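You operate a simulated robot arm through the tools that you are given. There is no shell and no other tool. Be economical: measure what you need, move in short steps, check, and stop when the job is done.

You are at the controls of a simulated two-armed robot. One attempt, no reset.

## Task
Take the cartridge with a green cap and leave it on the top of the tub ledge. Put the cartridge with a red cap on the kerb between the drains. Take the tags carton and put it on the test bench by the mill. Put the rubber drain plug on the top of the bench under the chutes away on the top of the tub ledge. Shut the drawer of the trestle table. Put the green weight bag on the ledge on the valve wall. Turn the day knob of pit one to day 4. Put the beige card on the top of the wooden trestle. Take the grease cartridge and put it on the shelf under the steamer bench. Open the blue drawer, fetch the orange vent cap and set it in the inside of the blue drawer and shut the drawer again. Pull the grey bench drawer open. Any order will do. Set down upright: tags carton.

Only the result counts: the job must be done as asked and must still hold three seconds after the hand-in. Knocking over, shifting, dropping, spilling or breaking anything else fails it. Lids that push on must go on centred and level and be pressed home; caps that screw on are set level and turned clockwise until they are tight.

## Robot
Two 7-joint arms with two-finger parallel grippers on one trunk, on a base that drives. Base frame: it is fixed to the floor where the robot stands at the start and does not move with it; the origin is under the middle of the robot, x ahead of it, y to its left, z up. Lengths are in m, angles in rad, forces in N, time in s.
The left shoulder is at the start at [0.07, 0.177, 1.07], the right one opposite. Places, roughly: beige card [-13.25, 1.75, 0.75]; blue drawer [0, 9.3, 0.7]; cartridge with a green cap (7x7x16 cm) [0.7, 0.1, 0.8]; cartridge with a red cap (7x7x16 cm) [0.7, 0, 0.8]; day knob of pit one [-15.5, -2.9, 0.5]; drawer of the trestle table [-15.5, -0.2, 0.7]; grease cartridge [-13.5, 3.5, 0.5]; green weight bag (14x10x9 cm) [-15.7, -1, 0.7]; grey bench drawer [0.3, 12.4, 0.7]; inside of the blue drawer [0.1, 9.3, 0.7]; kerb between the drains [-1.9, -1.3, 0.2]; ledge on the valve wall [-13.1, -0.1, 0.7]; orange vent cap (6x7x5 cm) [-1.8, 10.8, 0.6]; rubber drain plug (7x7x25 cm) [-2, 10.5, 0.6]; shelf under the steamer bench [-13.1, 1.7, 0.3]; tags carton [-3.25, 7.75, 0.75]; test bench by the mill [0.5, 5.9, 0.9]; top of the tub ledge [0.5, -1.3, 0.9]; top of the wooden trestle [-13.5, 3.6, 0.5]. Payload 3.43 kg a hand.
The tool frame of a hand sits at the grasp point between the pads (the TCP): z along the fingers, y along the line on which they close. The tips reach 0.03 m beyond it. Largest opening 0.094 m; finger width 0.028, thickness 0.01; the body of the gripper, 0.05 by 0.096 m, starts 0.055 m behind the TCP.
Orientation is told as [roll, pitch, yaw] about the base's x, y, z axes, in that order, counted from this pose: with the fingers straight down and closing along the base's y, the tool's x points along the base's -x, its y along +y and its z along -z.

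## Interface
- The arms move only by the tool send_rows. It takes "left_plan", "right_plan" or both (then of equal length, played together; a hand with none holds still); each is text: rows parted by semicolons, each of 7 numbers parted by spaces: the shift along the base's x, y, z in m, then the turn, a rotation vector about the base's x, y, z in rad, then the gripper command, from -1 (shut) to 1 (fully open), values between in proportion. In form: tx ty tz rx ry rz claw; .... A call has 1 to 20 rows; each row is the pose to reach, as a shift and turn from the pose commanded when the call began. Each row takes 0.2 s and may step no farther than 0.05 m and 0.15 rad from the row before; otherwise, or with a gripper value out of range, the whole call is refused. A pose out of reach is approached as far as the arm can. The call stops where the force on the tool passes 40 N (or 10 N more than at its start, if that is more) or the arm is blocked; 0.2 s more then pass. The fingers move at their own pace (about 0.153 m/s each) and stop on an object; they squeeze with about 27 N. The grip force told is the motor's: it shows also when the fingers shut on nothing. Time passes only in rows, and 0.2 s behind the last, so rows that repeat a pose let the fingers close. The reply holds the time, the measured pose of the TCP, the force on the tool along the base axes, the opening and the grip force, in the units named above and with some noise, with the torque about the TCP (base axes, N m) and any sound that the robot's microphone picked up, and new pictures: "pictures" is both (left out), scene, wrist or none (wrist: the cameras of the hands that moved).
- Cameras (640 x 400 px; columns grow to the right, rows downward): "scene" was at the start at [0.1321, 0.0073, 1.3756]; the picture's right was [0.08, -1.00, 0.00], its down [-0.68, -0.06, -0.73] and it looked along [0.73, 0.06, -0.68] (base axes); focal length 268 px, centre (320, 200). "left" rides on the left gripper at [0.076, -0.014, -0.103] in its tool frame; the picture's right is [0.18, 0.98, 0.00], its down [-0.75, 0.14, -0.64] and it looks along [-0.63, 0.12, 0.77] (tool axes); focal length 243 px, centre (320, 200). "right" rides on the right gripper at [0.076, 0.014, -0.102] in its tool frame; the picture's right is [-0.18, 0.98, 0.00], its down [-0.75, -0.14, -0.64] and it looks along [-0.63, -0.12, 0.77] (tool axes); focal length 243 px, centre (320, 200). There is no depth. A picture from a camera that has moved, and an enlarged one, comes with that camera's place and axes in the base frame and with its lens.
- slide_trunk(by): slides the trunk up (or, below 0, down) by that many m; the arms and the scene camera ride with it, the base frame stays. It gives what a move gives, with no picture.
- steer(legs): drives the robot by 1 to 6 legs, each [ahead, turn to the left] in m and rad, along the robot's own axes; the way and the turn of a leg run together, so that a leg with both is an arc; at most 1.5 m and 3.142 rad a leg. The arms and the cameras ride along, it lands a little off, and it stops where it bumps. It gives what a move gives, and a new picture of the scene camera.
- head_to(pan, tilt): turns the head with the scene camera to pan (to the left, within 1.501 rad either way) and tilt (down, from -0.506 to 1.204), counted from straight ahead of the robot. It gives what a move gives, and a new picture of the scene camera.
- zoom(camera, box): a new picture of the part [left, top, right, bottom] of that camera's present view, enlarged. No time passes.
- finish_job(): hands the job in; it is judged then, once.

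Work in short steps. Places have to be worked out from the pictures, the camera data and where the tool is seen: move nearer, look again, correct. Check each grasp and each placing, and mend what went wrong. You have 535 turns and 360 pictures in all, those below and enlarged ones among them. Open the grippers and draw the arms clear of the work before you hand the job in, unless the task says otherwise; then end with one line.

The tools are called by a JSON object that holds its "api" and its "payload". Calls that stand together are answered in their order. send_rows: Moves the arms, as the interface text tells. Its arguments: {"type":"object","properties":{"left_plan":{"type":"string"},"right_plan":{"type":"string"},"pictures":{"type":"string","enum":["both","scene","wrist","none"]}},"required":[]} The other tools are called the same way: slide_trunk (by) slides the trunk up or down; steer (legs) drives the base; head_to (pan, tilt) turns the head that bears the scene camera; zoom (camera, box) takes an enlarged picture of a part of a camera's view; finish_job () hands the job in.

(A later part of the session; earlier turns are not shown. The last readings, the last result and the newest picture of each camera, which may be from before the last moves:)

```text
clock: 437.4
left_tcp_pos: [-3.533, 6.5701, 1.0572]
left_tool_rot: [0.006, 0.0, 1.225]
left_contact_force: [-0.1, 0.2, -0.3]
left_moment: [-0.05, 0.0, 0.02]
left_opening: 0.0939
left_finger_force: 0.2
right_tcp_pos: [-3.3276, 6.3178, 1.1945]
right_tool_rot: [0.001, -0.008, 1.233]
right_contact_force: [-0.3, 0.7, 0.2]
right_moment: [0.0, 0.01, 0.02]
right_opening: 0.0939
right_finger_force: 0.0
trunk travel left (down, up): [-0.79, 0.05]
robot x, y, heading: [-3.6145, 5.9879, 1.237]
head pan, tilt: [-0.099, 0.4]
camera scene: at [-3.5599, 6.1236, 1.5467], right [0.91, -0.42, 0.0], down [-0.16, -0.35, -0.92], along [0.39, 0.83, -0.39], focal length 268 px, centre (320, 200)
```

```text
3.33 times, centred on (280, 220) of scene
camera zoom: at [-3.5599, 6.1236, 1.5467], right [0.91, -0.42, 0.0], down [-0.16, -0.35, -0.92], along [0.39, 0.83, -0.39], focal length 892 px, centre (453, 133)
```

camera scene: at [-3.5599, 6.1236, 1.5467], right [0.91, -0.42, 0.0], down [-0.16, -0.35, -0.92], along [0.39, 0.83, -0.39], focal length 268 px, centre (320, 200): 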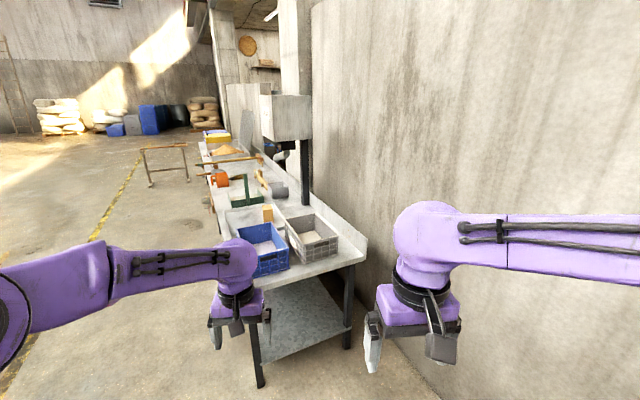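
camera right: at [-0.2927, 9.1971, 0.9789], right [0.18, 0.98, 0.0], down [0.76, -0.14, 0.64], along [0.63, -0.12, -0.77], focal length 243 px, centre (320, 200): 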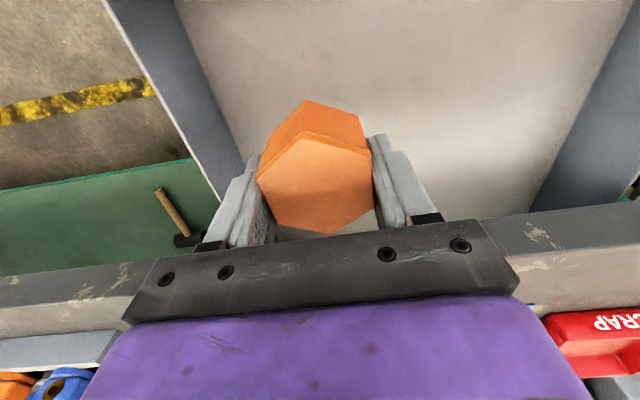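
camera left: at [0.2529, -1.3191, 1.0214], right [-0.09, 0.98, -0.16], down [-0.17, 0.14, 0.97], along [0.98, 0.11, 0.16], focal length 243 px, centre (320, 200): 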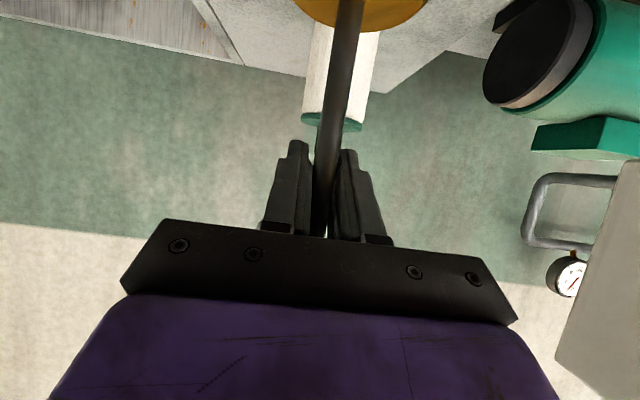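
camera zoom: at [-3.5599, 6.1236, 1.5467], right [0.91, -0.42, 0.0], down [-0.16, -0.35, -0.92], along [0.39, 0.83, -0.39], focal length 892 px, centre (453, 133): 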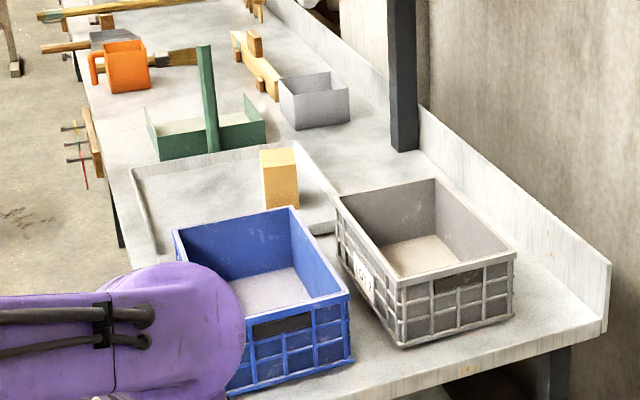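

The carton stands in a tray behind the blue crate. I move to (−4.1, 7.6) facing the table.

{"api": "steer", "payload": {"legs": [[0, 0.635], [1.5, 0], [0.19, 0], [0, -1.87]]}}

{"api": "head_to", "payload": {"pan": 0, "tilt": 0.6}}

```text
clock: 452.2
left_tcp_pos: [-3.4976, 7.7114, 1.0594]
left_tool_rot: [0.004, 0.001, -0.058]
left_contact_force: [0.6, 0.1, 0.4]
left_moment: [0.01, -0.02, 0.02]
left_opening: 0.0939
left_finger_force: 0.0
right_tcp_pos: [-3.6824, 7.4449, 1.1964]
right_tool_rot: [0.002, -0.008, -0.05]
right_contact_force: [-0.7, 0.1, 0.0]
right_moment: [0.01, -0.01, -0.01]
right_opening: 0.0942
right_finger_force: 0.1
trunk travel left (down, up): [-0.79, 0.05]
robot x, y, heading: [-4.0767, 7.6281, -0.046]
head pan, tilt: [-0.099, 0.4]
camera scene: at [-3.9347, 7.6121, 1.5466], right [-0.15, -0.99, 0.0], down [-0.38, 0.06, -0.92], along [0.91, -0.14, -0.39], focal length 268 px, centre (320, 200)
```

scene: 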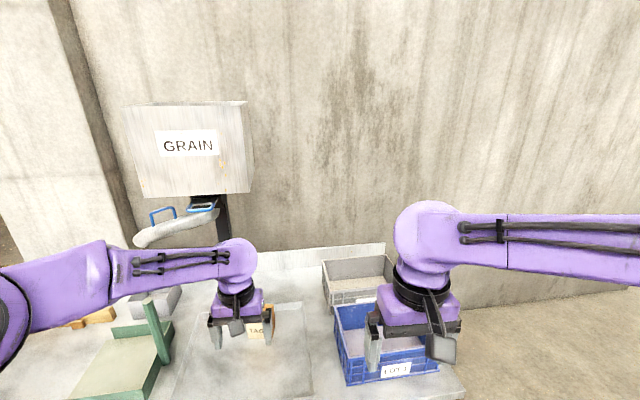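

```text
clock: 453.0
left_tcp_pos: [-3.4991, 7.7128, 1.0582]
left_tool_rot: [0.007, -0.001, -0.059]
left_contact_force: [-0.5, -0.5, -0.1]
left_moment: [-0.03, 0.01, 0.0]
left_opening: 0.0939
left_finger_force: 0.0
right_tcp_pos: [-3.6822, 7.4435, 1.195]
right_tool_rot: [0.003, -0.009, -0.051]
right_contact_force: [-0.4, -0.2, -0.6]
right_moment: [0.0, 0.0, 0.02]
right_opening: 0.094
right_finger_force: 0.0
trunk travel left (down, up): [-0.79, 0.05]
robot x, y, heading: [-4.0772, 7.6293, -0.052]
head pan, tilt: [0.0, 0.6]
camera scene: at [-3.938, 7.6211, 1.5285], right [-0.05, -1.0, 0.0], down [-0.56, 0.03, -0.83], along [0.82, -0.04, -0.56], focal length 268 px, centre (320, 200)
```

scene: 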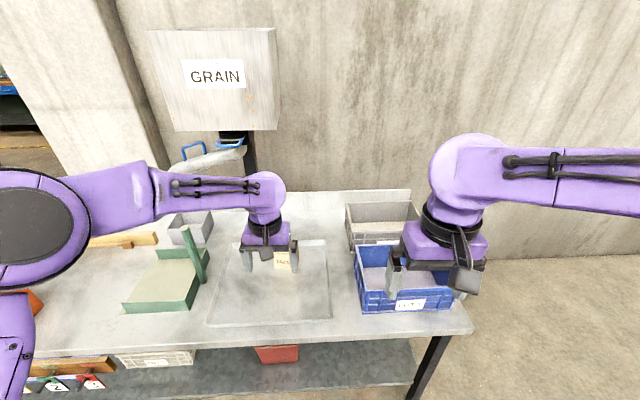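

"TAGS" carton confirmed at ≈(−3.205, 7.735). Straighten up and drive 0.27 in so the left hand is above it.

{"api": "steer", "payload": {"legs": [[0, 0.05], [0.26, 0]]}}

{"api": "send_rows", "payload": {"left_plan": "0 0 -0.03 0 0 0 1; 0 0 -0.06 0 0 0 1", "pictures": "wrist"}}

```text
clock: 455.2
left_tcp_pos: [-3.2449, 7.7381, 1.0581]
left_tool_rot: [0.006, -0.002, -0.014]
left_contact_force: [0.4, 0.5, 0.1]
left_moment: [-0.02, 0.0, 0.0]
left_opening: 0.0942
left_finger_force: 0.0
right_tcp_pos: [-3.4165, 7.4624, 1.1965]
right_tool_rot: [0.0, -0.011, -0.007]
right_contact_force: [-1.0, -0.4, 1.2]
right_moment: [0.02, 0.0, 0.0]
right_opening: 0.0938
right_finger_force: 0.0
trunk travel left (down, up): [-0.79, 0.05]
robot x, y, heading: [-3.8187, 7.6257, -0.004]
head pan, tilt: [0.0, 0.6]
camera scene: at [-3.6808, 7.6268, 1.5286], right [-0.01, -1.0, 0.0], down [-0.56, 0.0, -0.83], along [0.83, -0.01, -0.56], focal length 268 px, centre (320, 200)
```

scene: 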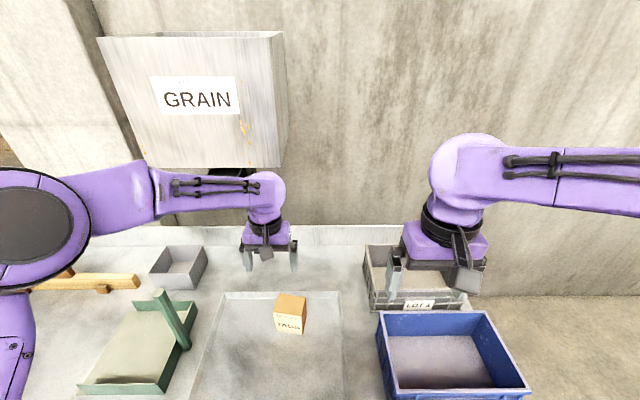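

```text
clock: 455.8
left_tcp_pos: [-3.2462, 7.7364, 0.9987]
left_tool_rot: [0.006, -0.001, -0.016]
left_contact_force: [-0.7, -0.2, -0.1]
left_moment: [-0.01, 0.01, 0.03]
left_opening: 0.0941
left_finger_force: 0.1
right_tcp_pos: [-3.4142, 7.4616, 1.1959]
right_tool_rot: [0.002, -0.009, -0.007]
right_contact_force: [-0.3, 0.3, 0.3]
right_moment: [0.01, -0.03, -0.02]
right_opening: 0.0941
right_finger_force: 0.1
trunk travel left (down, up): [-0.79, 0.05]
robot x, y, heading: [-3.8163, 7.6272, -0.011]
head pan, tilt: [0.0, 0.6]
camera left: at [-3.3213, 7.7232, 1.1003], right [-0.17, 0.99, 0.0], down [0.76, 0.13, 0.64], along [0.63, 0.11, -0.77], focal length 243 px, centre (320, 200)
```

left: 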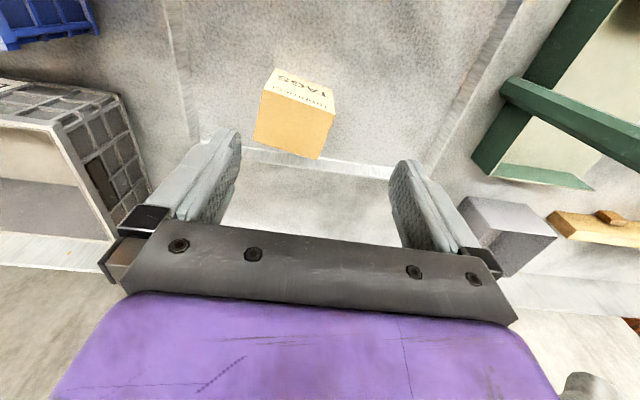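

Get a second wrist view from lower height for a better depth fix.

{"api": "send_rows", "payload": {"left_plan": "0 -0.01 -0.03 0 0 0 1; 0 -0.02 -0.06 0 0 0 1", "pictures": "wrist"}}

{"api": "zoom", "payload": {"camera": "scene", "box": [230, 250, 350, 370]}}

```text
clock: 456.4
left_tcp_pos: [-3.2424, 7.7181, 0.9369]
left_tool_rot: [0.004, 0.0, -0.018]
left_contact_force: [0.5, 0.7, -0.4]
left_moment: [0.04, 0.01, 0.05]
left_opening: 0.0939
left_finger_force: 0.1
right_tcp_pos: [-3.4143, 7.4606, 1.1952]
right_tool_rot: [0.001, -0.007, -0.007]
right_contact_force: [-0.5, 0.3, 0.7]
right_moment: [0.01, 0.03, 0.04]
right_opening: 0.0939
right_finger_force: 0.0
trunk travel left (down, up): [-0.79, 0.05]
robot x, y, heading: [-3.8162, 7.624, -0.01]
head pan, tilt: [0.0, 0.6]
camera left: at [-3.3191, 7.7026, 1.0386], right [-0.17, 0.99, 0.01], down [0.76, 0.13, 0.64], along [0.63, 0.11, -0.77], focal length 243 px, centre (320, 200)
```

left: 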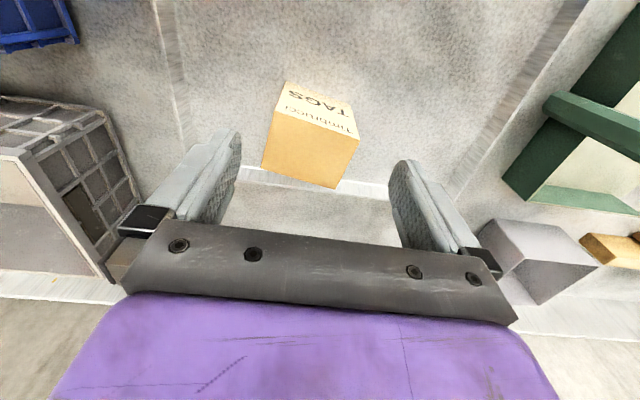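

```text
3.33 times, centred on (290, 310) of scene
camera zoom: at [-3.6778, 7.6255, 1.5283], right [-0.01, -1.0, 0.0], down [-0.57, 0.0, -0.82], along [0.82, -0.01, -0.57], focal length 892 px, centre (420, -167)
```

zoom: 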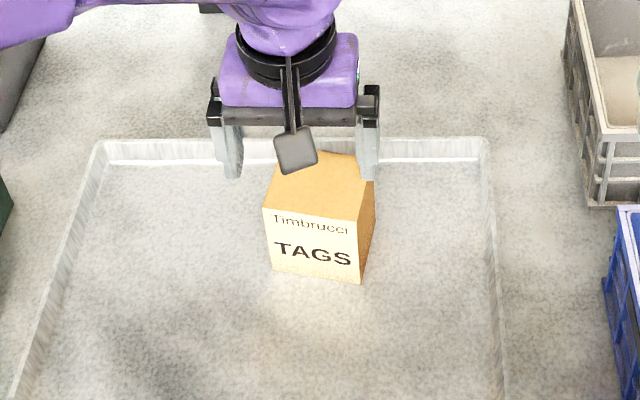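

Carton top at z≈0.835, centre (−3.207, 7.712), width ≈0.074, yawed −0.15. Align the gripper and descend to z 0.79.

{"api": "send_rows", "payload": {"left_plan": "0.02 -0.003 0 0 0 -0.06 1; 0.035 -0.006 0 0 0 -0.13 1; 0.035 -0.006 -0.03 0 0 -0.13 1", "pictures": "wrist"}}

```text
clock: 457.2
left_tcp_pos: [-3.2088, 7.7124, 0.9083]
left_tool_rot: [0.004, 0.001, -0.144]
left_contact_force: [-0.2, -0.3, 0.9]
left_moment: [-0.01, -0.01, 0.01]
left_opening: 0.0942
left_finger_force: 0.1
right_tcp_pos: [-3.4144, 7.4637, 1.1956]
right_tool_rot: [0.002, -0.009, -0.006]
right_contact_force: [1.0, -0.1, -0.1]
right_moment: [-0.01, 0.03, 0.0]
right_opening: 0.0938
right_finger_force: 0.3
trunk travel left (down, up): [-0.79, 0.05]
robot x, y, heading: [-3.821, 7.6247, -0.007]
head pan, tilt: [0.0, 0.6]
camera left: at [-3.2849, 7.708, 1.011], right [-0.04, 1.0, 0.0], down [0.77, 0.03, 0.64], along [0.64, 0.03, -0.77], focal length 243 px, centre (320, 200)
```

left: 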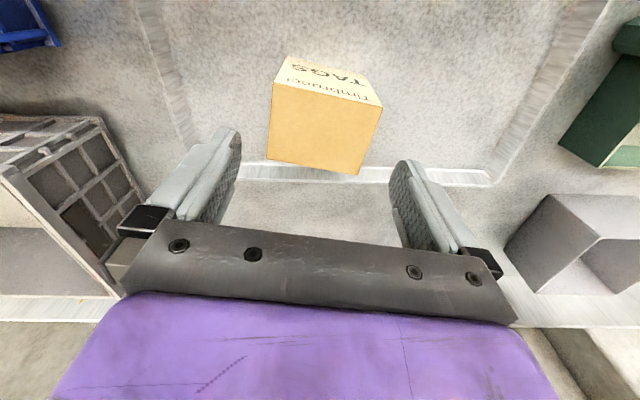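

Well aligned. Descend and grip.

{"api": "send_rows", "payload": {"left_plan": "0 0 -0.04 0 0 0 1; 0 0 -0.08 0 0 0 1; 0 0 -0.115 0 0 0 1; 0 0 -0.115 0 0 0 -1; 0 0 -0.115 0 0 0 -1; 0 0 -0.115 0 0 0 -1; 0 0 -0.09 0 0 0 -1; 0 0 -0.05 0 0 0 -1; 0 0 0 0 0 0 -1; 0 0 0.05 0 0 0 -1; 0 0 0.1 0 0 0 -1; 0 0 0.15 0 0 0 -1", "pictures": "both"}}

```text
clock: 459.8
left_tcp_pos: [-3.2111, 7.7108, 1.0582]
left_tool_rot: [0.004, 0.001, -0.144]
left_contact_force: [0.2, 0.1, -3.0]
left_moment: [-0.01, 0.05, -0.01]
left_opening: 0.0895
left_finger_force: 26.9
right_tcp_pos: [-3.4155, 7.4613, 1.196]
right_tool_rot: [0.003, -0.01, -0.008]
right_contact_force: [-0.6, 0.6, -1.0]
right_moment: [0.03, 0.0, 0.04]
right_opening: 0.0939
right_finger_force: 0.1
trunk travel left (down, up): [-0.79, 0.05]
robot x, y, heading: [-3.8193, 7.6281, -0.001]
head pan, tilt: [0.0, 0.6]
camera scene: at [-3.6799, 7.6264, 1.5284], right [-0.01, -1.0, 0.0], down [-0.56, 0.0, -0.83], along [0.83, -0.01, -0.56], focal length 268 px, centre (320, 200)
camera left: at [-3.2883, 7.7079, 1.1605], right [-0.04, 1.0, 0.0], down [0.77, 0.03, 0.64], along [0.64, 0.03, -0.77], focal length 243 px, centre (320, 200)
```

scene: 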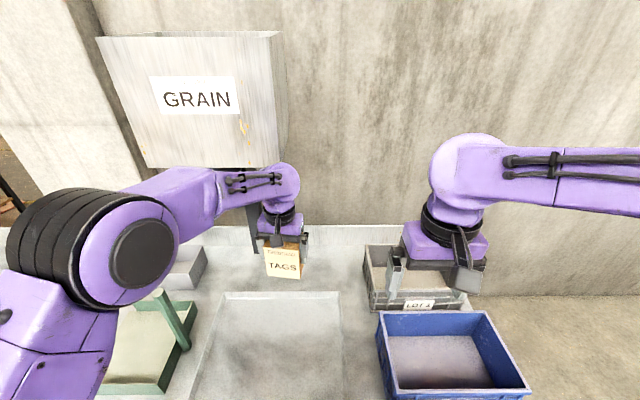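
left: 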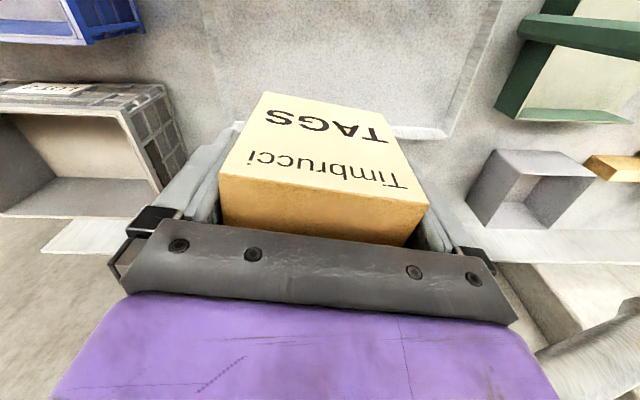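

Carton held. Drive back: out past the table, south through the hall and through the gap.

{"api": "steer", "payload": {"legs": [[-0.3, 0], [0, -1.28], [1.39, 0], [0, -0.29], [1.5, 0], [1.5, 0]]}}

```text
clock: 486.7
left_tcp_pos: [-3.7094, 2.6774, 1.0594]
left_tool_rot: [0.005, -0.001, -1.741]
left_contact_force: [0.3, 0.3, -3.2]
left_moment: [0.03, 0.04, -0.03]
left_opening: 0.0891
left_finger_force: 27.2
right_tcp_pos: [-3.9563, 2.8868, 1.1961]
right_tool_rot: [0.002, -0.009, -1.603]
right_contact_force: [-0.1, 0.1, -1.0]
right_moment: [-0.01, -0.03, -0.02]
right_opening: 0.0938
right_finger_force: 0.2
trunk travel left (down, up): [-0.79, 0.05]
robot x, y, heading: [-3.7793, 3.2859, -1.603]
head pan, tilt: [0.0, 0.6]
camera scene: at [-3.7841, 3.1469, 1.5284], right [-1.0, 0.03, 0.0], down [0.02, 0.56, -0.82], along [-0.03, -0.82, -0.57], focal length 268 px, centre (320, 200)
```

scene: 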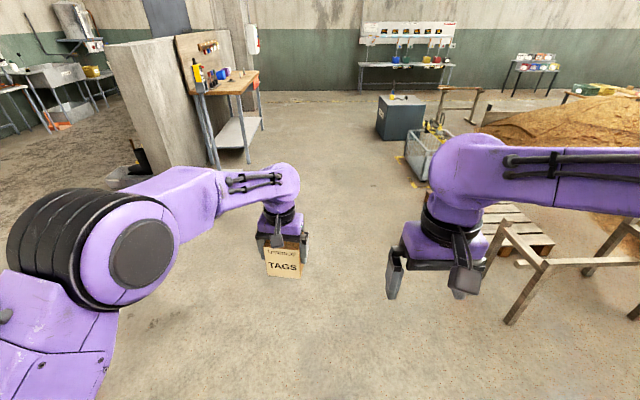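

{"api": "steer", "payload": {"legs": [[1.45, 0], [0, 1.6], [1.5, 0], [1.35, 0], [0, 1.57], [1.5, 0]]}}

{"api": "steer", "payload": {"legs": [[1.5, 0], [1.0, 0], [0, -1.57]]}}

```text
clock: 522.0
left_tcp_pos: [-1.1086, 4.0515, 1.058]
left_tool_rot: [0.004, 0.001, 1.461]
left_contact_force: [0.7, 0.3, -3.2]
left_moment: [-0.03, -0.01, 0.02]
left_opening: 0.0891
left_finger_force: 26.7
right_tcp_pos: [-0.8513, 3.856, 1.1966]
right_tool_rot: [0.001, -0.007, 1.599]
right_contact_force: [0.6, -0.5, -0.5]
right_moment: [-0.01, 0.01, -0.01]
right_opening: 0.0938
right_finger_force: 0.1
trunk travel left (down, up): [-0.79, 0.05]
robot x, y, heading: [-1.0031, 3.4492, 1.597]
head pan, tilt: [0.0, 0.6]
camera scene: at [-1.0076, 3.5881, 1.5284], right [1.0, 0.03, 0.0], down [0.02, -0.56, -0.82], along [-0.02, 0.82, -0.57], focal length 268 px, centre (320, 200)
```

scene: 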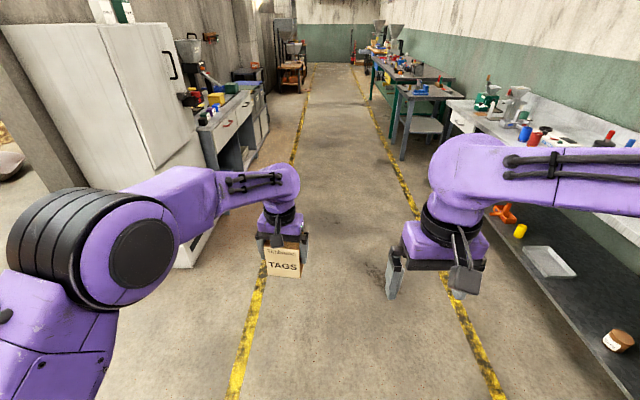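

```text
clock: 538.1
left_tcp_pos: [-0.4573, 6.0528, 1.0577]
left_tool_rot: [0.003, 0.0, -0.125]
left_contact_force: [-0.5, 0.0, -3.4]
left_moment: [0.01, 0.04, 0.0]
left_opening: 0.0892
left_finger_force: 27.2
right_tcp_pos: [-0.658, 5.7986, 1.1961]
right_tool_rot: [0.001, -0.008, 0.013]
right_contact_force: [0.1, 1.1, 0.7]
right_moment: [0.04, 0.02, 0.0]
right_opening: 0.094
right_finger_force: 0.0
trunk travel left (down, up): [-0.79, 0.05]
robot x, y, heading: [-1.0647, 5.9558, 0.01]
head pan, tilt: [0.0, 0.6]
camera scene: at [-0.9242, 5.959, 1.5283], right [0.01, -1.0, 0.0], down [-0.57, -0.01, -0.82], along [0.82, 0.01, -0.57], focal length 268 px, centre (320, 200)
```

scene: 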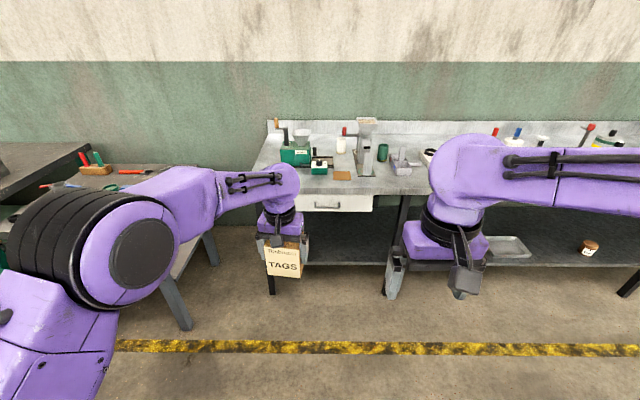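

This white bench is the test bench. Zoom to find clear space.

{"api": "zoom", "payload": {"camera": "scene", "box": [240, 100, 440, 230]}}

```text
3.08 times, centred on (340, 165) of scene
camera zoom: at [-0.9242, 5.959, 1.5283], right [0.01, -1.0, 0.0], down [-0.57, -0.01, -0.82], along [0.82, 0.01, -0.57], focal length 823 px, centre (258, 308)
```

zoom: 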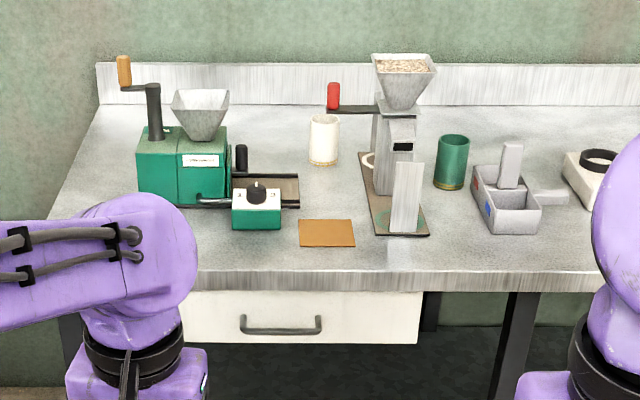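

{"api": "steer", "payload": {"legs": [[0.3, 0]]}}

{"api": "send_rows", "payload": {"left_plan": "0 0.04 0.03 0 0 0 -1; 0 0.08 0.06 0 0 0 -1; 0 0.12 0.09 0 0 0 -1; 0 0.15 0.11 0 0 0.1 -1", "pictures": "scene"}}

```text
clock: 540.1
left_tcp_pos: [-0.1608, 6.0548, 1.0591]
left_tool_rot: [0.008, -0.001, -0.127]
left_contact_force: [-0.1, -0.1, -2.5]
left_moment: [0.0, 0.02, 0.02]
left_opening: 0.089
left_finger_force: 26.9
right_tcp_pos: [-0.3606, 5.8011, 1.1953]
right_tool_rot: [0.002, -0.01, 0.01]
right_contact_force: [0.6, -0.2, 0.5]
right_moment: [-0.02, 0.01, -0.01]
right_opening: 0.0942
right_finger_force: 0.0
trunk travel left (down, up): [-0.79, 0.05]
robot x, y, heading: [-0.768, 5.9588, 0.011]
head pan, tilt: [0.0, 0.6]
camera scene: at [-0.628, 5.962, 1.5286], right [0.01, -1.0, 0.0], down [-0.56, -0.01, -0.83], along [0.83, 0.01, -0.56], focal length 268 px, centre (320, 200)
```

scene: 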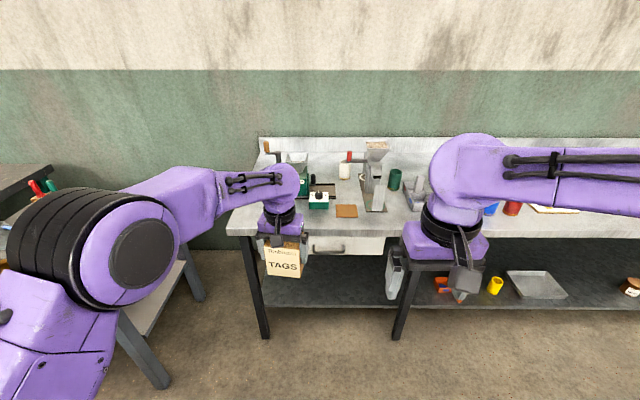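

```text
clock: 541.1
left_tcp_pos: [-0.161, 6.2079, 1.1685]
left_tool_rot: [0.003, -0.001, -0.03]
left_contact_force: [0.1, 0.3, -2.9]
left_moment: [0.02, 0.04, 0.02]
left_opening: 0.089
left_finger_force: 26.9
right_tcp_pos: [-0.3605, 5.8036, 1.1965]
right_tool_rot: [-0.001, -0.008, 0.011]
right_contact_force: [-1.4, 0.4, 0.0]
right_moment: [-0.02, 0.01, -0.01]
right_opening: 0.0942
right_finger_force: 0.1
trunk travel left (down, up): [-0.79, 0.05]
robot x, y, heading: [-0.7649, 5.9569, 0.011]
head pan, tilt: [0.0, 0.6]
camera scene: at [-0.6271, 5.964, 1.5284], right [0.01, -1.0, 0.0], down [-0.56, -0.01, -0.83], along [0.83, 0.01, -0.56], focal length 268 px, centre (320, 200)
```

scene: 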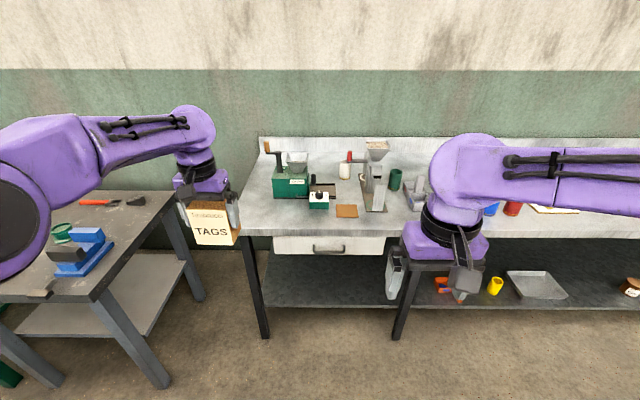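

Bench top z≈0.889, front edge x≈0.09. The clear spot in front of the green mill is ≈(0.215, 6.13). Drive in 0.37 and move above it.

{"api": "steer", "payload": {"legs": [[0.37, 0]]}}

{"api": "send_rows", "payload": {"left_plan": "0 -0.04 -0.02 0 0 0 -1; 0 -0.07 -0.06 0 0 0 -1; 0 -0.07 -0.1 0 0 0 -1; 0 -0.07 -0.14 0 0 0 -1", "pictures": "both"}}

```text
clock: 543.5
left_tcp_pos: [0.2082, 6.2102, 1.1689]
left_tool_rot: [0.007, -0.001, -0.028]
left_contact_force: [-0.1, -0.5, -3.0]
left_moment: [0.01, 0.04, -0.03]
left_opening: 0.0892
left_finger_force: 27.6
right_tcp_pos: [0.0079, 5.8055, 1.1964]
right_tool_rot: [0.002, -0.009, 0.011]
right_contact_force: [0.6, 0.7, 0.2]
right_moment: [-0.01, 0.0, 0.01]
right_opening: 0.0941
right_finger_force: 0.0
trunk travel left (down, up): [-0.79, 0.05]
robot x, y, heading: [-0.3941, 5.9641, 0.015]
head pan, tilt: [0.0, 0.6]
camera scene: at [-0.2579, 5.9663, 1.5285], right [0.01, -1.0, 0.0], down [-0.56, -0.01, -0.83], along [0.83, 0.01, -0.56], focal length 268 px, centre (320, 200)
```

scene: 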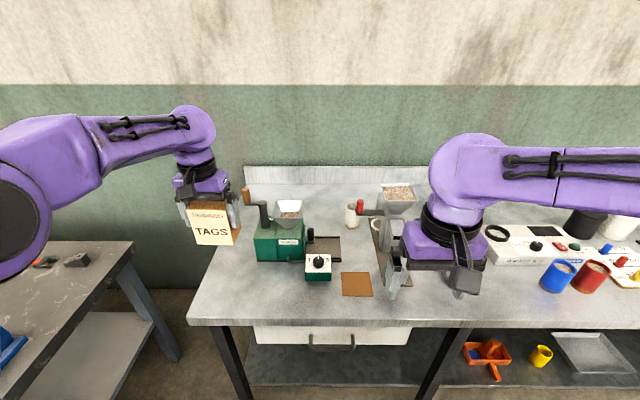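

```text
clock: 544.5
left_tcp_pos: [0.2114, 6.1391, 1.028]
left_tool_rot: [0.002, 0.001, -0.027]
left_contact_force: [0.2, 0.0, -2.9]
left_moment: [0.02, 0.02, -0.03]
left_opening: 0.089
left_finger_force: 26.8
right_tcp_pos: [0.0108, 5.8057, 1.1958]
right_tool_rot: [0.002, -0.007, 0.012]
right_contact_force: [0.5, 0.5, 0.0]
right_moment: [0.0, 0.01, 0.02]
right_opening: 0.0937
right_finger_force: 0.0
trunk travel left (down, up): [-0.79, 0.05]
robot x, y, heading: [-0.3914, 5.9639, 0.014]
head pan, tilt: [0.0, 0.6]
camera scene: at [-0.2554, 5.9662, 1.5283], right [0.01, -1.0, 0.0], down [-0.57, -0.01, -0.82], along [0.82, 0.01, -0.57], focal length 268 px, centre (320, 200)
camera left: at [0.1343, 6.1274, 1.1294], right [-0.16, 0.99, 0.0], down [0.76, 0.12, 0.64], along [0.63, 0.1, -0.77], focal length 243 px, centre (320, 200)
```

scene: 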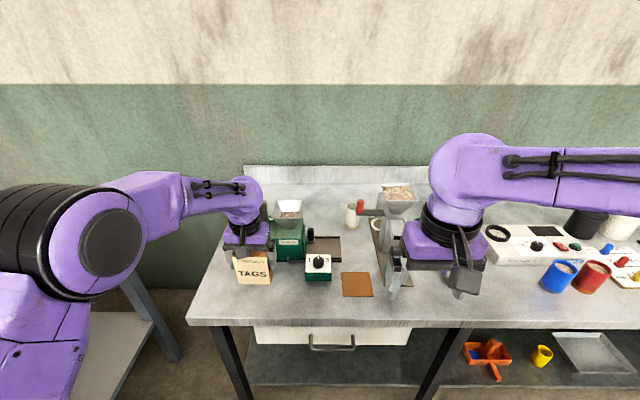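
left: 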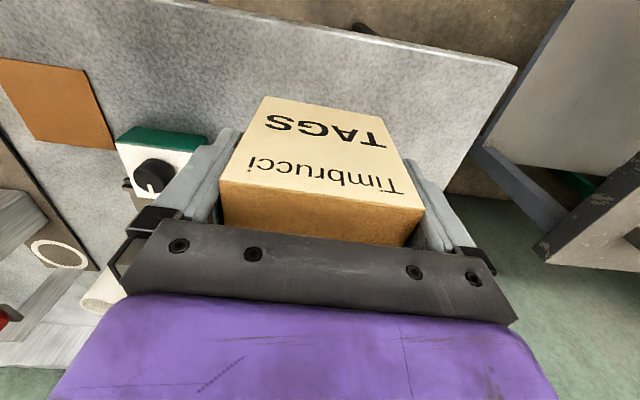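

{"api": "send_rows", "payload": {"left_plan": "-0.01 0.005 -0.03 0 0 0 -1; -0.02 0.01 -0.06 0 0 0 -1; -0.02 0.01 -0.07 0 0 0 -1; -0.02 0.01 -0.076 0 0 0 -1; -0.02 0.01 -0.082 0 0 0 -1; -0.02 0.01 -0.088 0 0 0 -1; -0.02 0.01 -0.094 0 0 0 -1; -0.02 0.01 -0.1 0 0 0 -1", "pictures": "none"}}

```text
clock: 546.3
left_tcp_pos: [0.1892, 6.1505, 0.9312]
left_tool_rot: [0.005, -0.009, -0.027]
left_contact_force: [-0.4, 3.6, 21.4]
left_moment: [-0.8, -0.43, 0.05]
left_opening: 0.089
left_finger_force: 27.1
right_tcp_pos: [0.0079, 5.8057, 1.1971]
right_tool_rot: [0.001, -0.01, 0.012]
right_contact_force: [0.1, -0.6, -0.1]
right_moment: [0.02, -0.01, -0.01]
right_opening: 0.0937
right_finger_force: 0.0
trunk travel left (down, up): [-0.79, 0.05]
robot x, y, heading: [-0.3971, 5.9608, 0.009]
head pan, tilt: [0.0, 0.6]
```

Contact made. Ease up 3 mm and release.

{"api": "send_rows", "payload": {"left_plan": "0 0 0.004 0 0 0 -1; 0 0 0.004 0 0 0 -1; 0 0 0.004 0 0 0 0; 0 0 0.004 0 0 0 1; 0 0 0.004 0 0 0 1; 0 0 0.03 0 0 0 1; 0 0 0.07 0 0 0 1; 0 0 0.11 0 0 0 1; -0.02 0.02 0.15 0 0 0 1; -0.03 0.05 0.18 0 0 0 1", "pictures": "both"}}

```text
clock: 548.5
left_tcp_pos: [0.1574, 6.2028, 1.1099]
left_tool_rot: [0.005, 0.0, -0.025]
left_contact_force: [-0.8, 0.2, -0.5]
left_moment: [-0.01, 0.0, -0.01]
left_opening: 0.0942
left_finger_force: 0.0
right_tcp_pos: [0.0092, 5.8066, 1.1971]
right_tool_rot: [0.0, -0.012, 0.011]
right_contact_force: [-0.1, 0.2, 0.1]
right_moment: [0.0, 0.03, -0.01]
right_opening: 0.0939
right_finger_force: 0.0
trunk travel left (down, up): [-0.79, 0.05]
robot x, y, heading: [-0.3944, 5.9649, 0.006]
head pan, tilt: [0.0, 0.6]
camera scene: at [-0.2584, 5.9678, 1.5285], right [0.01, -1.0, 0.0], down [-0.56, -0.01, -0.83], along [0.83, 0.01, -0.56], focal length 268 px, centre (320, 200)
camera left: at [0.0822, 6.1904, 1.2109], right [-0.16, 0.99, 0.0], down [0.76, 0.12, 0.64], along [0.63, 0.1, -0.77], focal length 243 px, centre (320, 200)
```

scene: 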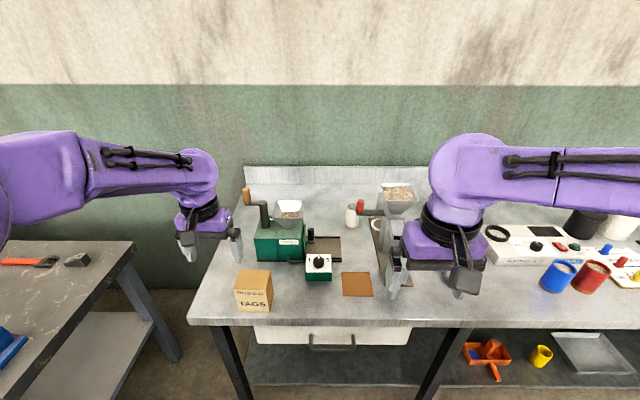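
left: 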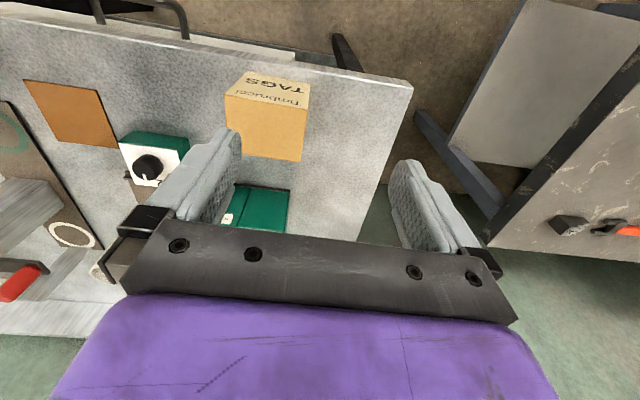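

Carton placed upright. Now head for the far area: back out, go south, then west through the gap.

{"api": "steer", "payload": {"legs": [[-0.57, 0], [0, -1.57], [1.5, 0], [1.5, 0], [1.1, 0], [0, -1.57]]}}

{"api": "steer", "payload": {"legs": [[1.5, 0], [1.0, 0]]}}

{"api": "head_to", "payload": {"pan": 0.3, "tilt": 0.15}}

```text
clock: 578.5
left_tcp_pos: [-1.2767, 1.6344, 1.1083]
left_tool_rot: [0.004, 0.0, -3.139]
left_contact_force: [-0.1, -0.1, 0.1]
left_moment: [-0.01, 0.01, 0.02]
left_opening: 0.0939
left_finger_force: 0.0
right_tcp_pos: [-1.1384, 2.0352, 1.1955]
right_tool_rot: [0.0, -0.009, -3.102]
right_contact_force: [-0.2, -0.2, 0.8]
right_moment: [0.0, -0.02, -0.01]
right_opening: 0.0939
right_finger_force: 0.0
trunk travel left (down, up): [-0.79, 0.05]
robot x, y, heading: [-0.7319, 1.8863, -3.098]
head pan, tilt: [0.0, 0.6]
camera scene: at [-0.8692, 1.8816, 1.5284], right [-0.04, 1.0, 0.0], down [0.56, 0.02, -0.82], along [-0.82, -0.03, -0.57], focal length 268 px, centre (320, 200)
```

scene: 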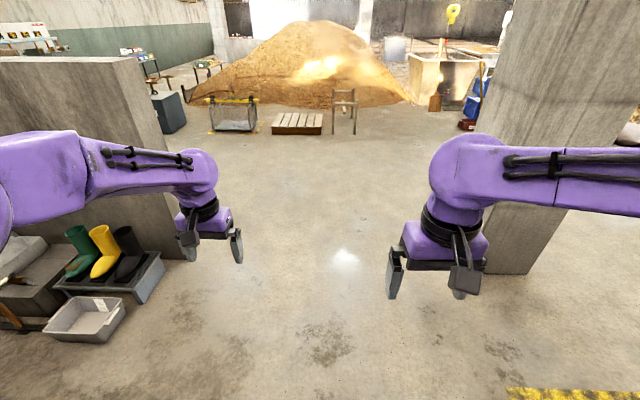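

```text
clock: 590.8
left_tcp_pos: [-3.7818, 1.5039, 1.1092]
left_tool_rot: [0.005, 0.0, -3.133]
left_contact_force: [0.4, 0.3, -0.1]
left_moment: [0.02, -0.01, 0.01]
left_opening: 0.0938
left_finger_force: 0.1
right_tcp_pos: [-3.6466, 1.9038, 1.1949]
right_tool_rot: [0.001, -0.009, -3.095]
right_contact_force: [0.0, -0.7, 0.7]
right_moment: [-0.01, -0.02, 0.01]
right_opening: 0.0941
right_finger_force: 0.2
trunk travel left (down, up): [-0.79, 0.05]
robot x, y, heading: [-3.2335, 1.7584, -3.093]
head pan, tilt: [0.0, 0.6]
camera scene: at [-3.3752, 1.7542, 1.5285], right [-0.05, 1.0, 0.0], down [0.56, 0.03, -0.83], along [-0.82, -0.04, -0.56], focal length 268 px, centre (320, 200)
```

scene: 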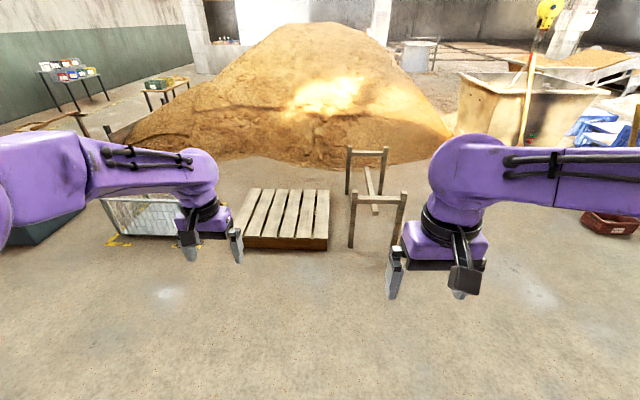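

```text
clock: 591.7
left_tcp_pos: [-3.7825, 1.5028, 1.1094]
left_tool_rot: [0.004, 0.001, -3.134]
left_contact_force: [0.1, 0.0, 0.9]
left_moment: [0.01, -0.01, 0.0]
left_opening: 0.0941
left_finger_force: 0.0
right_tcp_pos: [-3.6472, 1.9044, 1.1961]
right_tool_rot: [0.003, -0.009, -3.095]
right_contact_force: [-0.4, 0.9, 0.2]
right_moment: [-0.03, 0.0, 0.01]
right_opening: 0.0937
right_finger_force: 0.1
trunk travel left (down, up): [-0.79, 0.05]
robot x, y, heading: [-3.238, 1.7592, -3.094]
head pan, tilt: [0.3, 0.15]
camera scene: at [-3.3748, 1.7268, 1.5698], right [-0.34, 0.94, 0.0], down [0.14, 0.05, -0.99], along [-0.93, -0.34, -0.15], focal length 268 px, centre (320, 200)
```

scene: 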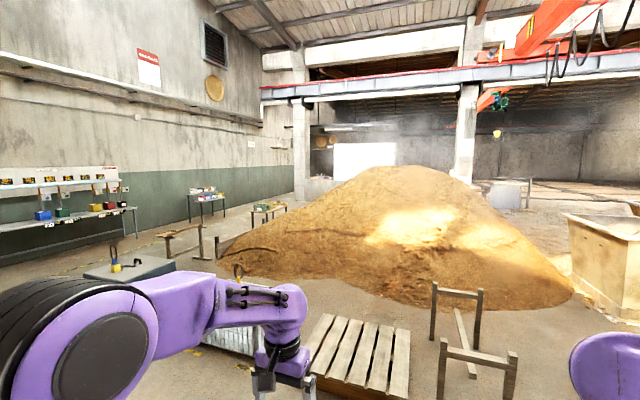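

Zoom on the left side to find the route west.

{"api": "zoom", "payload": {"camera": "scene", "box": [120, 110, 420, 297]}}

```text
2.13 times, centred on (270, 204) of scene
camera zoom: at [-3.3748, 1.7268, 1.5698], right [-0.34, 0.94, 0.0], down [0.14, 0.05, -0.99], along [-0.93, -0.34, -0.15], focal length 571 px, centre (427, 192)
```

zoom: 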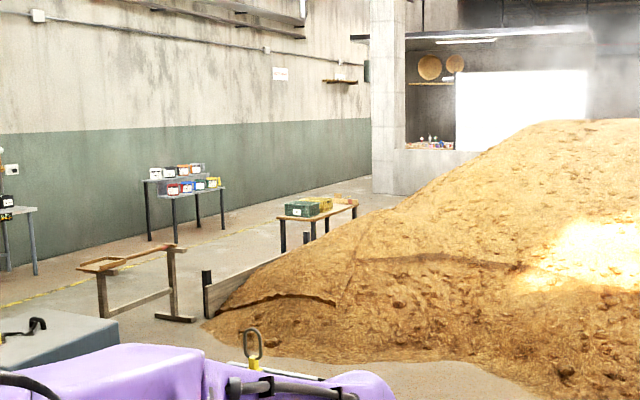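

There's an aisle along the south wall at y≈−2.45 (between the wall tables and the sawhorse). I drive that way.

{"api": "steer", "payload": {"legs": [[0, 1.366], [1.5, 0], [1.5, 0], [1.25, 0], [0, -1.413]]}}

{"api": "head_to", "payload": {"pan": 0, "tilt": 0.3}}

```text
clock: 619.1
left_tcp_pos: [-4.4328, -2.7076, 1.1084]
left_tool_rot: [0.005, 0.001, 3.109]
left_contact_force: [0.1, 0.1, -0.5]
left_moment: [-0.03, -0.03, -0.03]
left_opening: 0.0939
left_finger_force: 0.2
right_tcp_pos: [-4.2791, -2.3129, 1.1957]
right_tool_rot: [-0.001, -0.008, -3.137]
right_contact_force: [0.8, 0.4, -0.6]
right_moment: [0.03, 0.02, 0.03]
right_opening: 0.0941
right_finger_force: 0.1
trunk travel left (down, up): [-0.79, 0.05]
robot x, y, heading: [-3.8762, -2.4708, -3.136]
head pan, tilt: [0.3, 0.15]
camera scene: at [-4.016, -2.5015, 1.5699], right [-0.3, 0.95, 0.0], down [0.14, 0.05, -0.99], along [-0.94, -0.3, -0.15], focal length 268 px, centre (320, 200)
```

scene: 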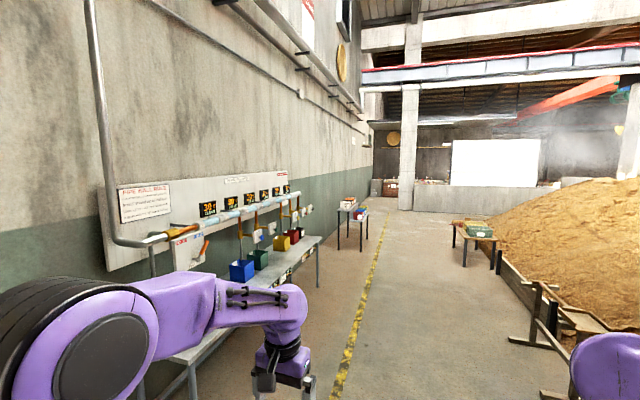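

```text
clock: 619.9
left_tcp_pos: [-4.4324, -2.7076, 1.1092]
left_tool_rot: [0.003, 0.0, 3.111]
left_contact_force: [-0.5, 0.1, -0.8]
left_moment: [0.03, -0.02, 0.0]
left_opening: 0.0937
left_finger_force: 0.1
right_tcp_pos: [-4.281, -2.3132, 1.1958]
right_tool_rot: [-0.001, -0.009, -3.138]
right_contact_force: [0.8, 0.6, -0.7]
right_moment: [0.0, 0.01, 0.02]
right_opening: 0.0941
right_finger_force: 0.1
trunk travel left (down, up): [-0.79, 0.05]
robot x, y, heading: [-3.8754, -2.4735, -3.137]
head pan, tilt: [0.0, 0.3]
camera scene: at [-4.0209, -2.4737, 1.5559], right [-0.01, 1.0, 0.0], down [0.3, 0.0, -0.96], along [-0.96, -0.01, -0.3], focal length 268 px, centre (320, 200)
```

scene: 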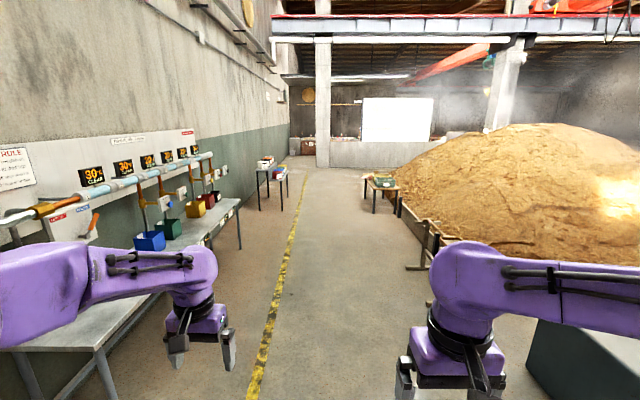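

{"api": "steer", "payload": {"legs": [[0, -0.15], [1.4, 0], [0, 0.15], [1.5, 0], [1.5, 0], [1.5, 0]]}}

{"api": "head_to", "payload": {"pan": 0, "tilt": 0.25}}

```text
clock: 649.5
left_tcp_pos: [-10.3897, -2.3029, 1.1089]
left_tool_rot: [0.003, -0.001, 3.048]
left_contact_force: [-0.1, 1.2, -0.1]
left_moment: [0.0, -0.01, 0.02]
left_opening: 0.094
left_finger_force: 0.1
right_tcp_pos: [-10.216, -1.9177, 1.1964]
right_tool_rot: [0.0, -0.008, 3.085]
right_contact_force: [0.2, -0.4, -1.2]
right_moment: [-0.01, 0.0, 0.0]
right_opening: 0.094
right_finger_force: 0.0
trunk travel left (down, up): [-0.79, 0.05]
robot x, y, heading: [-9.8208, -2.1063, 3.087]
head pan, tilt: [0.0, 0.3]
camera scene: at [-9.9647, -2.0938, 1.5559], right [0.05, 1.0, 0.0], down [0.3, -0.02, -0.96], along [-0.95, 0.05, -0.3], focal length 268 px, centre (320, 200)
```

scene: 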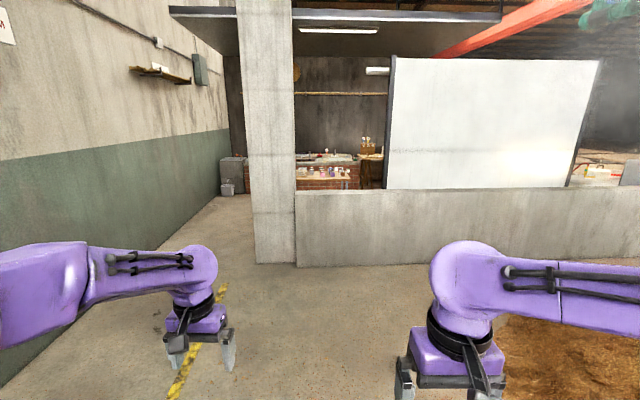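

```text
clock: 650.1
left_tcp_pos: [-10.3913, -2.3024, 1.1085]
left_tool_rot: [0.004, 0.001, 3.05]
left_contact_force: [-0.1, 0.5, -0.3]
left_moment: [0.02, -0.02, 0.0]
left_opening: 0.0941
left_finger_force: 0.0
right_tcp_pos: [-10.2143, -1.9157, 1.1962]
right_tool_rot: [0.001, -0.011, 3.087]
right_contact_force: [1.1, -0.2, -0.2]
right_moment: [-0.02, 0.02, -0.01]
right_opening: 0.0938
right_finger_force: 0.0
trunk travel left (down, up): [-0.79, 0.05]
robot x, y, heading: [-9.8187, -2.1047, 3.092]
head pan, tilt: [0.0, 0.25]
camera scene: at [-9.9651, -2.0938, 1.5606], right [0.05, 1.0, 0.0], down [0.25, -0.01, -0.97], along [-0.97, 0.05, -0.25], focal length 268 px, centre (320, 200)
```

scene: 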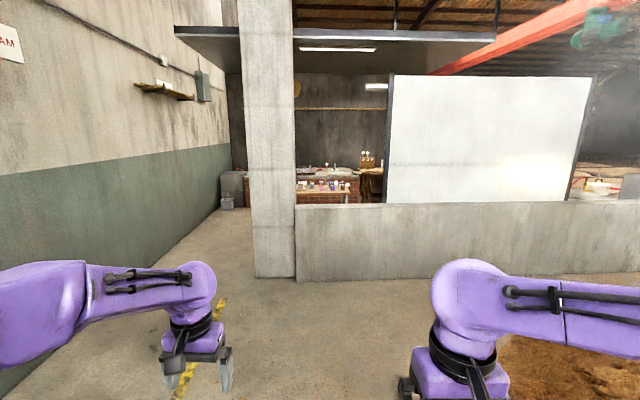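

The way in is the gap between the pillar (y≈−2.65) and the south wall (y≈−3.9). I check how wide my arms stick out.

{"api": "head_to", "payload": {"pan": 1.0, "tilt": 0.7}}

```text
clock: 651.4
left_tcp_pos: [-10.3904, -2.3021, 1.1087]
left_tool_rot: [0.004, -0.001, 3.05]
left_contact_force: [0.6, 0.8, -0.6]
left_moment: [-0.03, 0.0, 0.02]
left_opening: 0.0938
left_finger_force: 0.0
right_tcp_pos: [-10.2144, -1.9176, 1.1957]
right_tool_rot: [0.0, -0.008, 3.086]
right_contact_force: [0.4, -0.2, 0.3]
right_moment: [0.0, -0.03, -0.01]
right_opening: 0.0939
right_finger_force: 0.0
trunk travel left (down, up): [-0.79, 0.05]
robot x, y, heading: [-9.8211, -2.1024, 3.086]
head pan, tilt: [1.0, 0.7]
camera scene: at [-9.9217, -2.1677, 1.5198], right [-0.81, 0.59, 0.0], down [0.38, 0.52, -0.77], along [-0.45, -0.62, -0.64], focal length 268 px, centre (320, 200)
```

scene: 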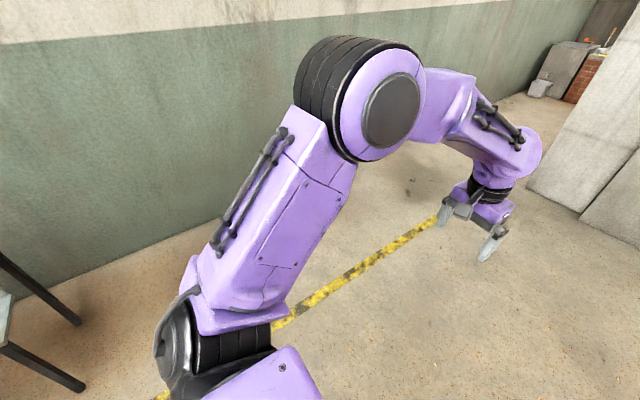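

Elbows bulge out. I stretch both arms further forward to narrow them.

{"api": "send_rows", "payload": {"left_plan": "-0.03 0 0 0 0 0 1; -0.06 0 -0.02 0 0 0 1; -0.09 0 -0.04 0 0 0 1; -0.12 0 -0.06 0 0 0 1; -0.15 0 -0.08 0 0 0 1", "right_plan": "-0.045 0 -0.02 0 0 0 1; -0.09 0 -0.04 0 0 0 1; -0.13 0 -0.07 0 0 0 1; -0.17 0 -0.1 0 0 0 1; -0.21 0 -0.13 0 0 0 1", "pictures": "scene"}}

```text
clock: 652.6
left_tcp_pos: [-10.5321, -2.3053, 1.0329]
left_tool_rot: [0.003, 0.006, 3.05]
left_contact_force: [-0.4, -1.0, -1.5]
left_moment: [-0.01, -0.03, -0.01]
left_opening: 0.0944
left_finger_force: 0.1
left hand out of reach, approached as far as the arm can: row 5
right_tcp_pos: [-10.4299, -1.9176, 1.0617]
right_tool_rot: [0.0, -0.005, 3.087]
right_contact_force: [-0.8, -0.3, 0.6]
right_moment: [0.03, -0.03, 0.0]
right_opening: 0.0941
right_finger_force: 0.1
trunk travel left (down, up): [-0.79, 0.05]
robot x, y, heading: [-9.8221, -2.1042, 3.083]
head pan, tilt: [1.0, 0.7]
camera scene: at [-9.9278, -2.1686, 1.5193], right [-0.81, 0.59, 0.0], down [0.38, 0.52, -0.76], along [-0.44, -0.62, -0.65], focal length 268 px, centre (320, 200)
```

scene: 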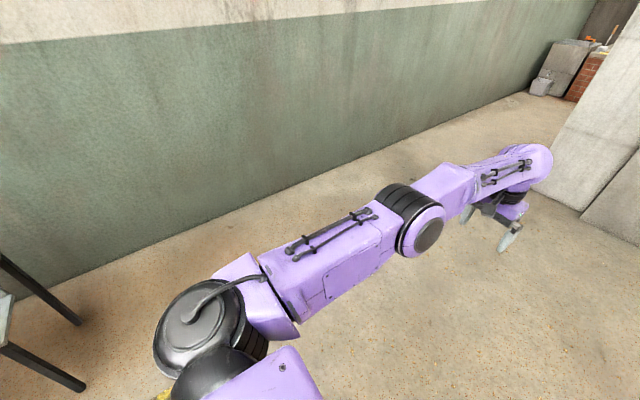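

Now the arms are nearly straight and narrow. I reposition to y≈−3.22 by reversing south, then face west.

{"api": "steer", "payload": {"legs": [[0, -1.515], [-1.12, 0], [0, 1.571], [1.2, 0]]}}

{"api": "head_to", "payload": {"pan": 0, "tilt": 0.4}}

```text
clock: 671.6
left_tcp_pos: [-11.7598, -3.3938, 1.0368]
left_tool_rot: [0.004, -0.001, 3.057]
left_contact_force: [0.2, 0.2, 0.5]
left_moment: [0.0, -0.03, -0.03]
left_opening: 0.0938
left_finger_force: 0.0
right_tcp_pos: [-11.6601, -3.0069, 1.0656]
right_tool_rot: [-0.001, -0.008, 3.094]
right_contact_force: [0.3, 0.0, 0.2]
right_moment: [0.01, 0.01, 0.0]
right_opening: 0.0941
right_finger_force: 0.1
trunk travel left (down, up): [-0.79, 0.05]
robot x, y, heading: [-11.053, -3.1856, 3.097]
head pan, tilt: [1.0, 0.7]
camera scene: at [-11.154, -3.2534, 1.5198], right [-0.82, 0.58, 0.0], down [0.37, 0.53, -0.76], along [-0.44, -0.62, -0.64], focal length 268 px, centre (320, 200)
```

scene: 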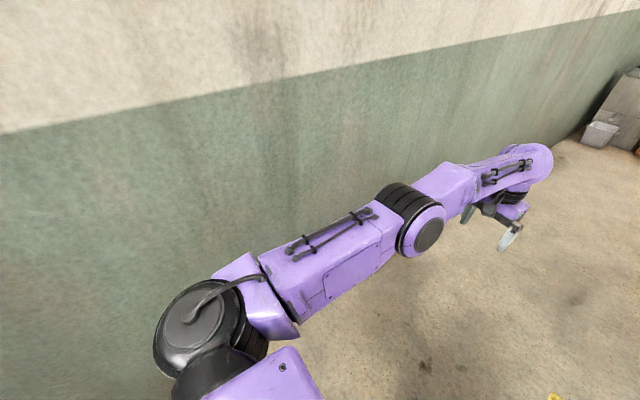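

```text
clock: 672.9
left_tcp_pos: [-11.7613, -3.3936, 1.0371]
left_tool_rot: [0.004, -0.001, 3.058]
left_contact_force: [0.6, -0.7, -0.3]
left_moment: [0.01, 0.02, 0.03]
left_opening: 0.094
left_finger_force: 0.0
right_tcp_pos: [-11.6605, -3.0061, 1.0655]
right_tool_rot: [0.001, -0.01, 3.093]
right_contact_force: [0.5, 0.5, 0.2]
right_moment: [0.01, -0.01, -0.01]
right_opening: 0.0942
right_finger_force: 0.1
trunk travel left (down, up): [-0.79, 0.05]
robot x, y, heading: [-11.056, -3.1846, 3.094]
head pan, tilt: [0.0, 0.4]
camera scene: at [-11.1979, -3.1799, 1.5466], right [0.05, 1.0, 0.0], down [0.39, -0.02, -0.92], along [-0.92, 0.04, -0.39], focal length 268 px, centre (320, 200)
```

scene: 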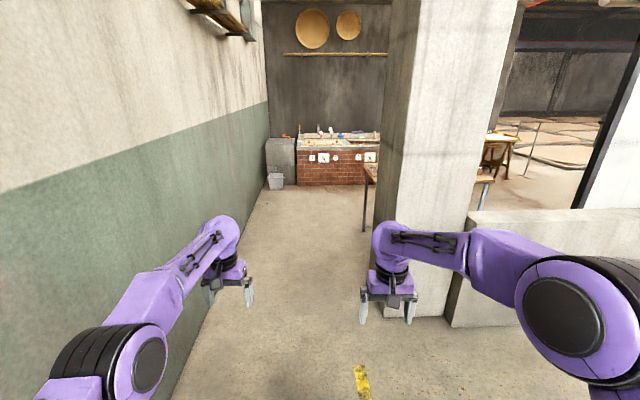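

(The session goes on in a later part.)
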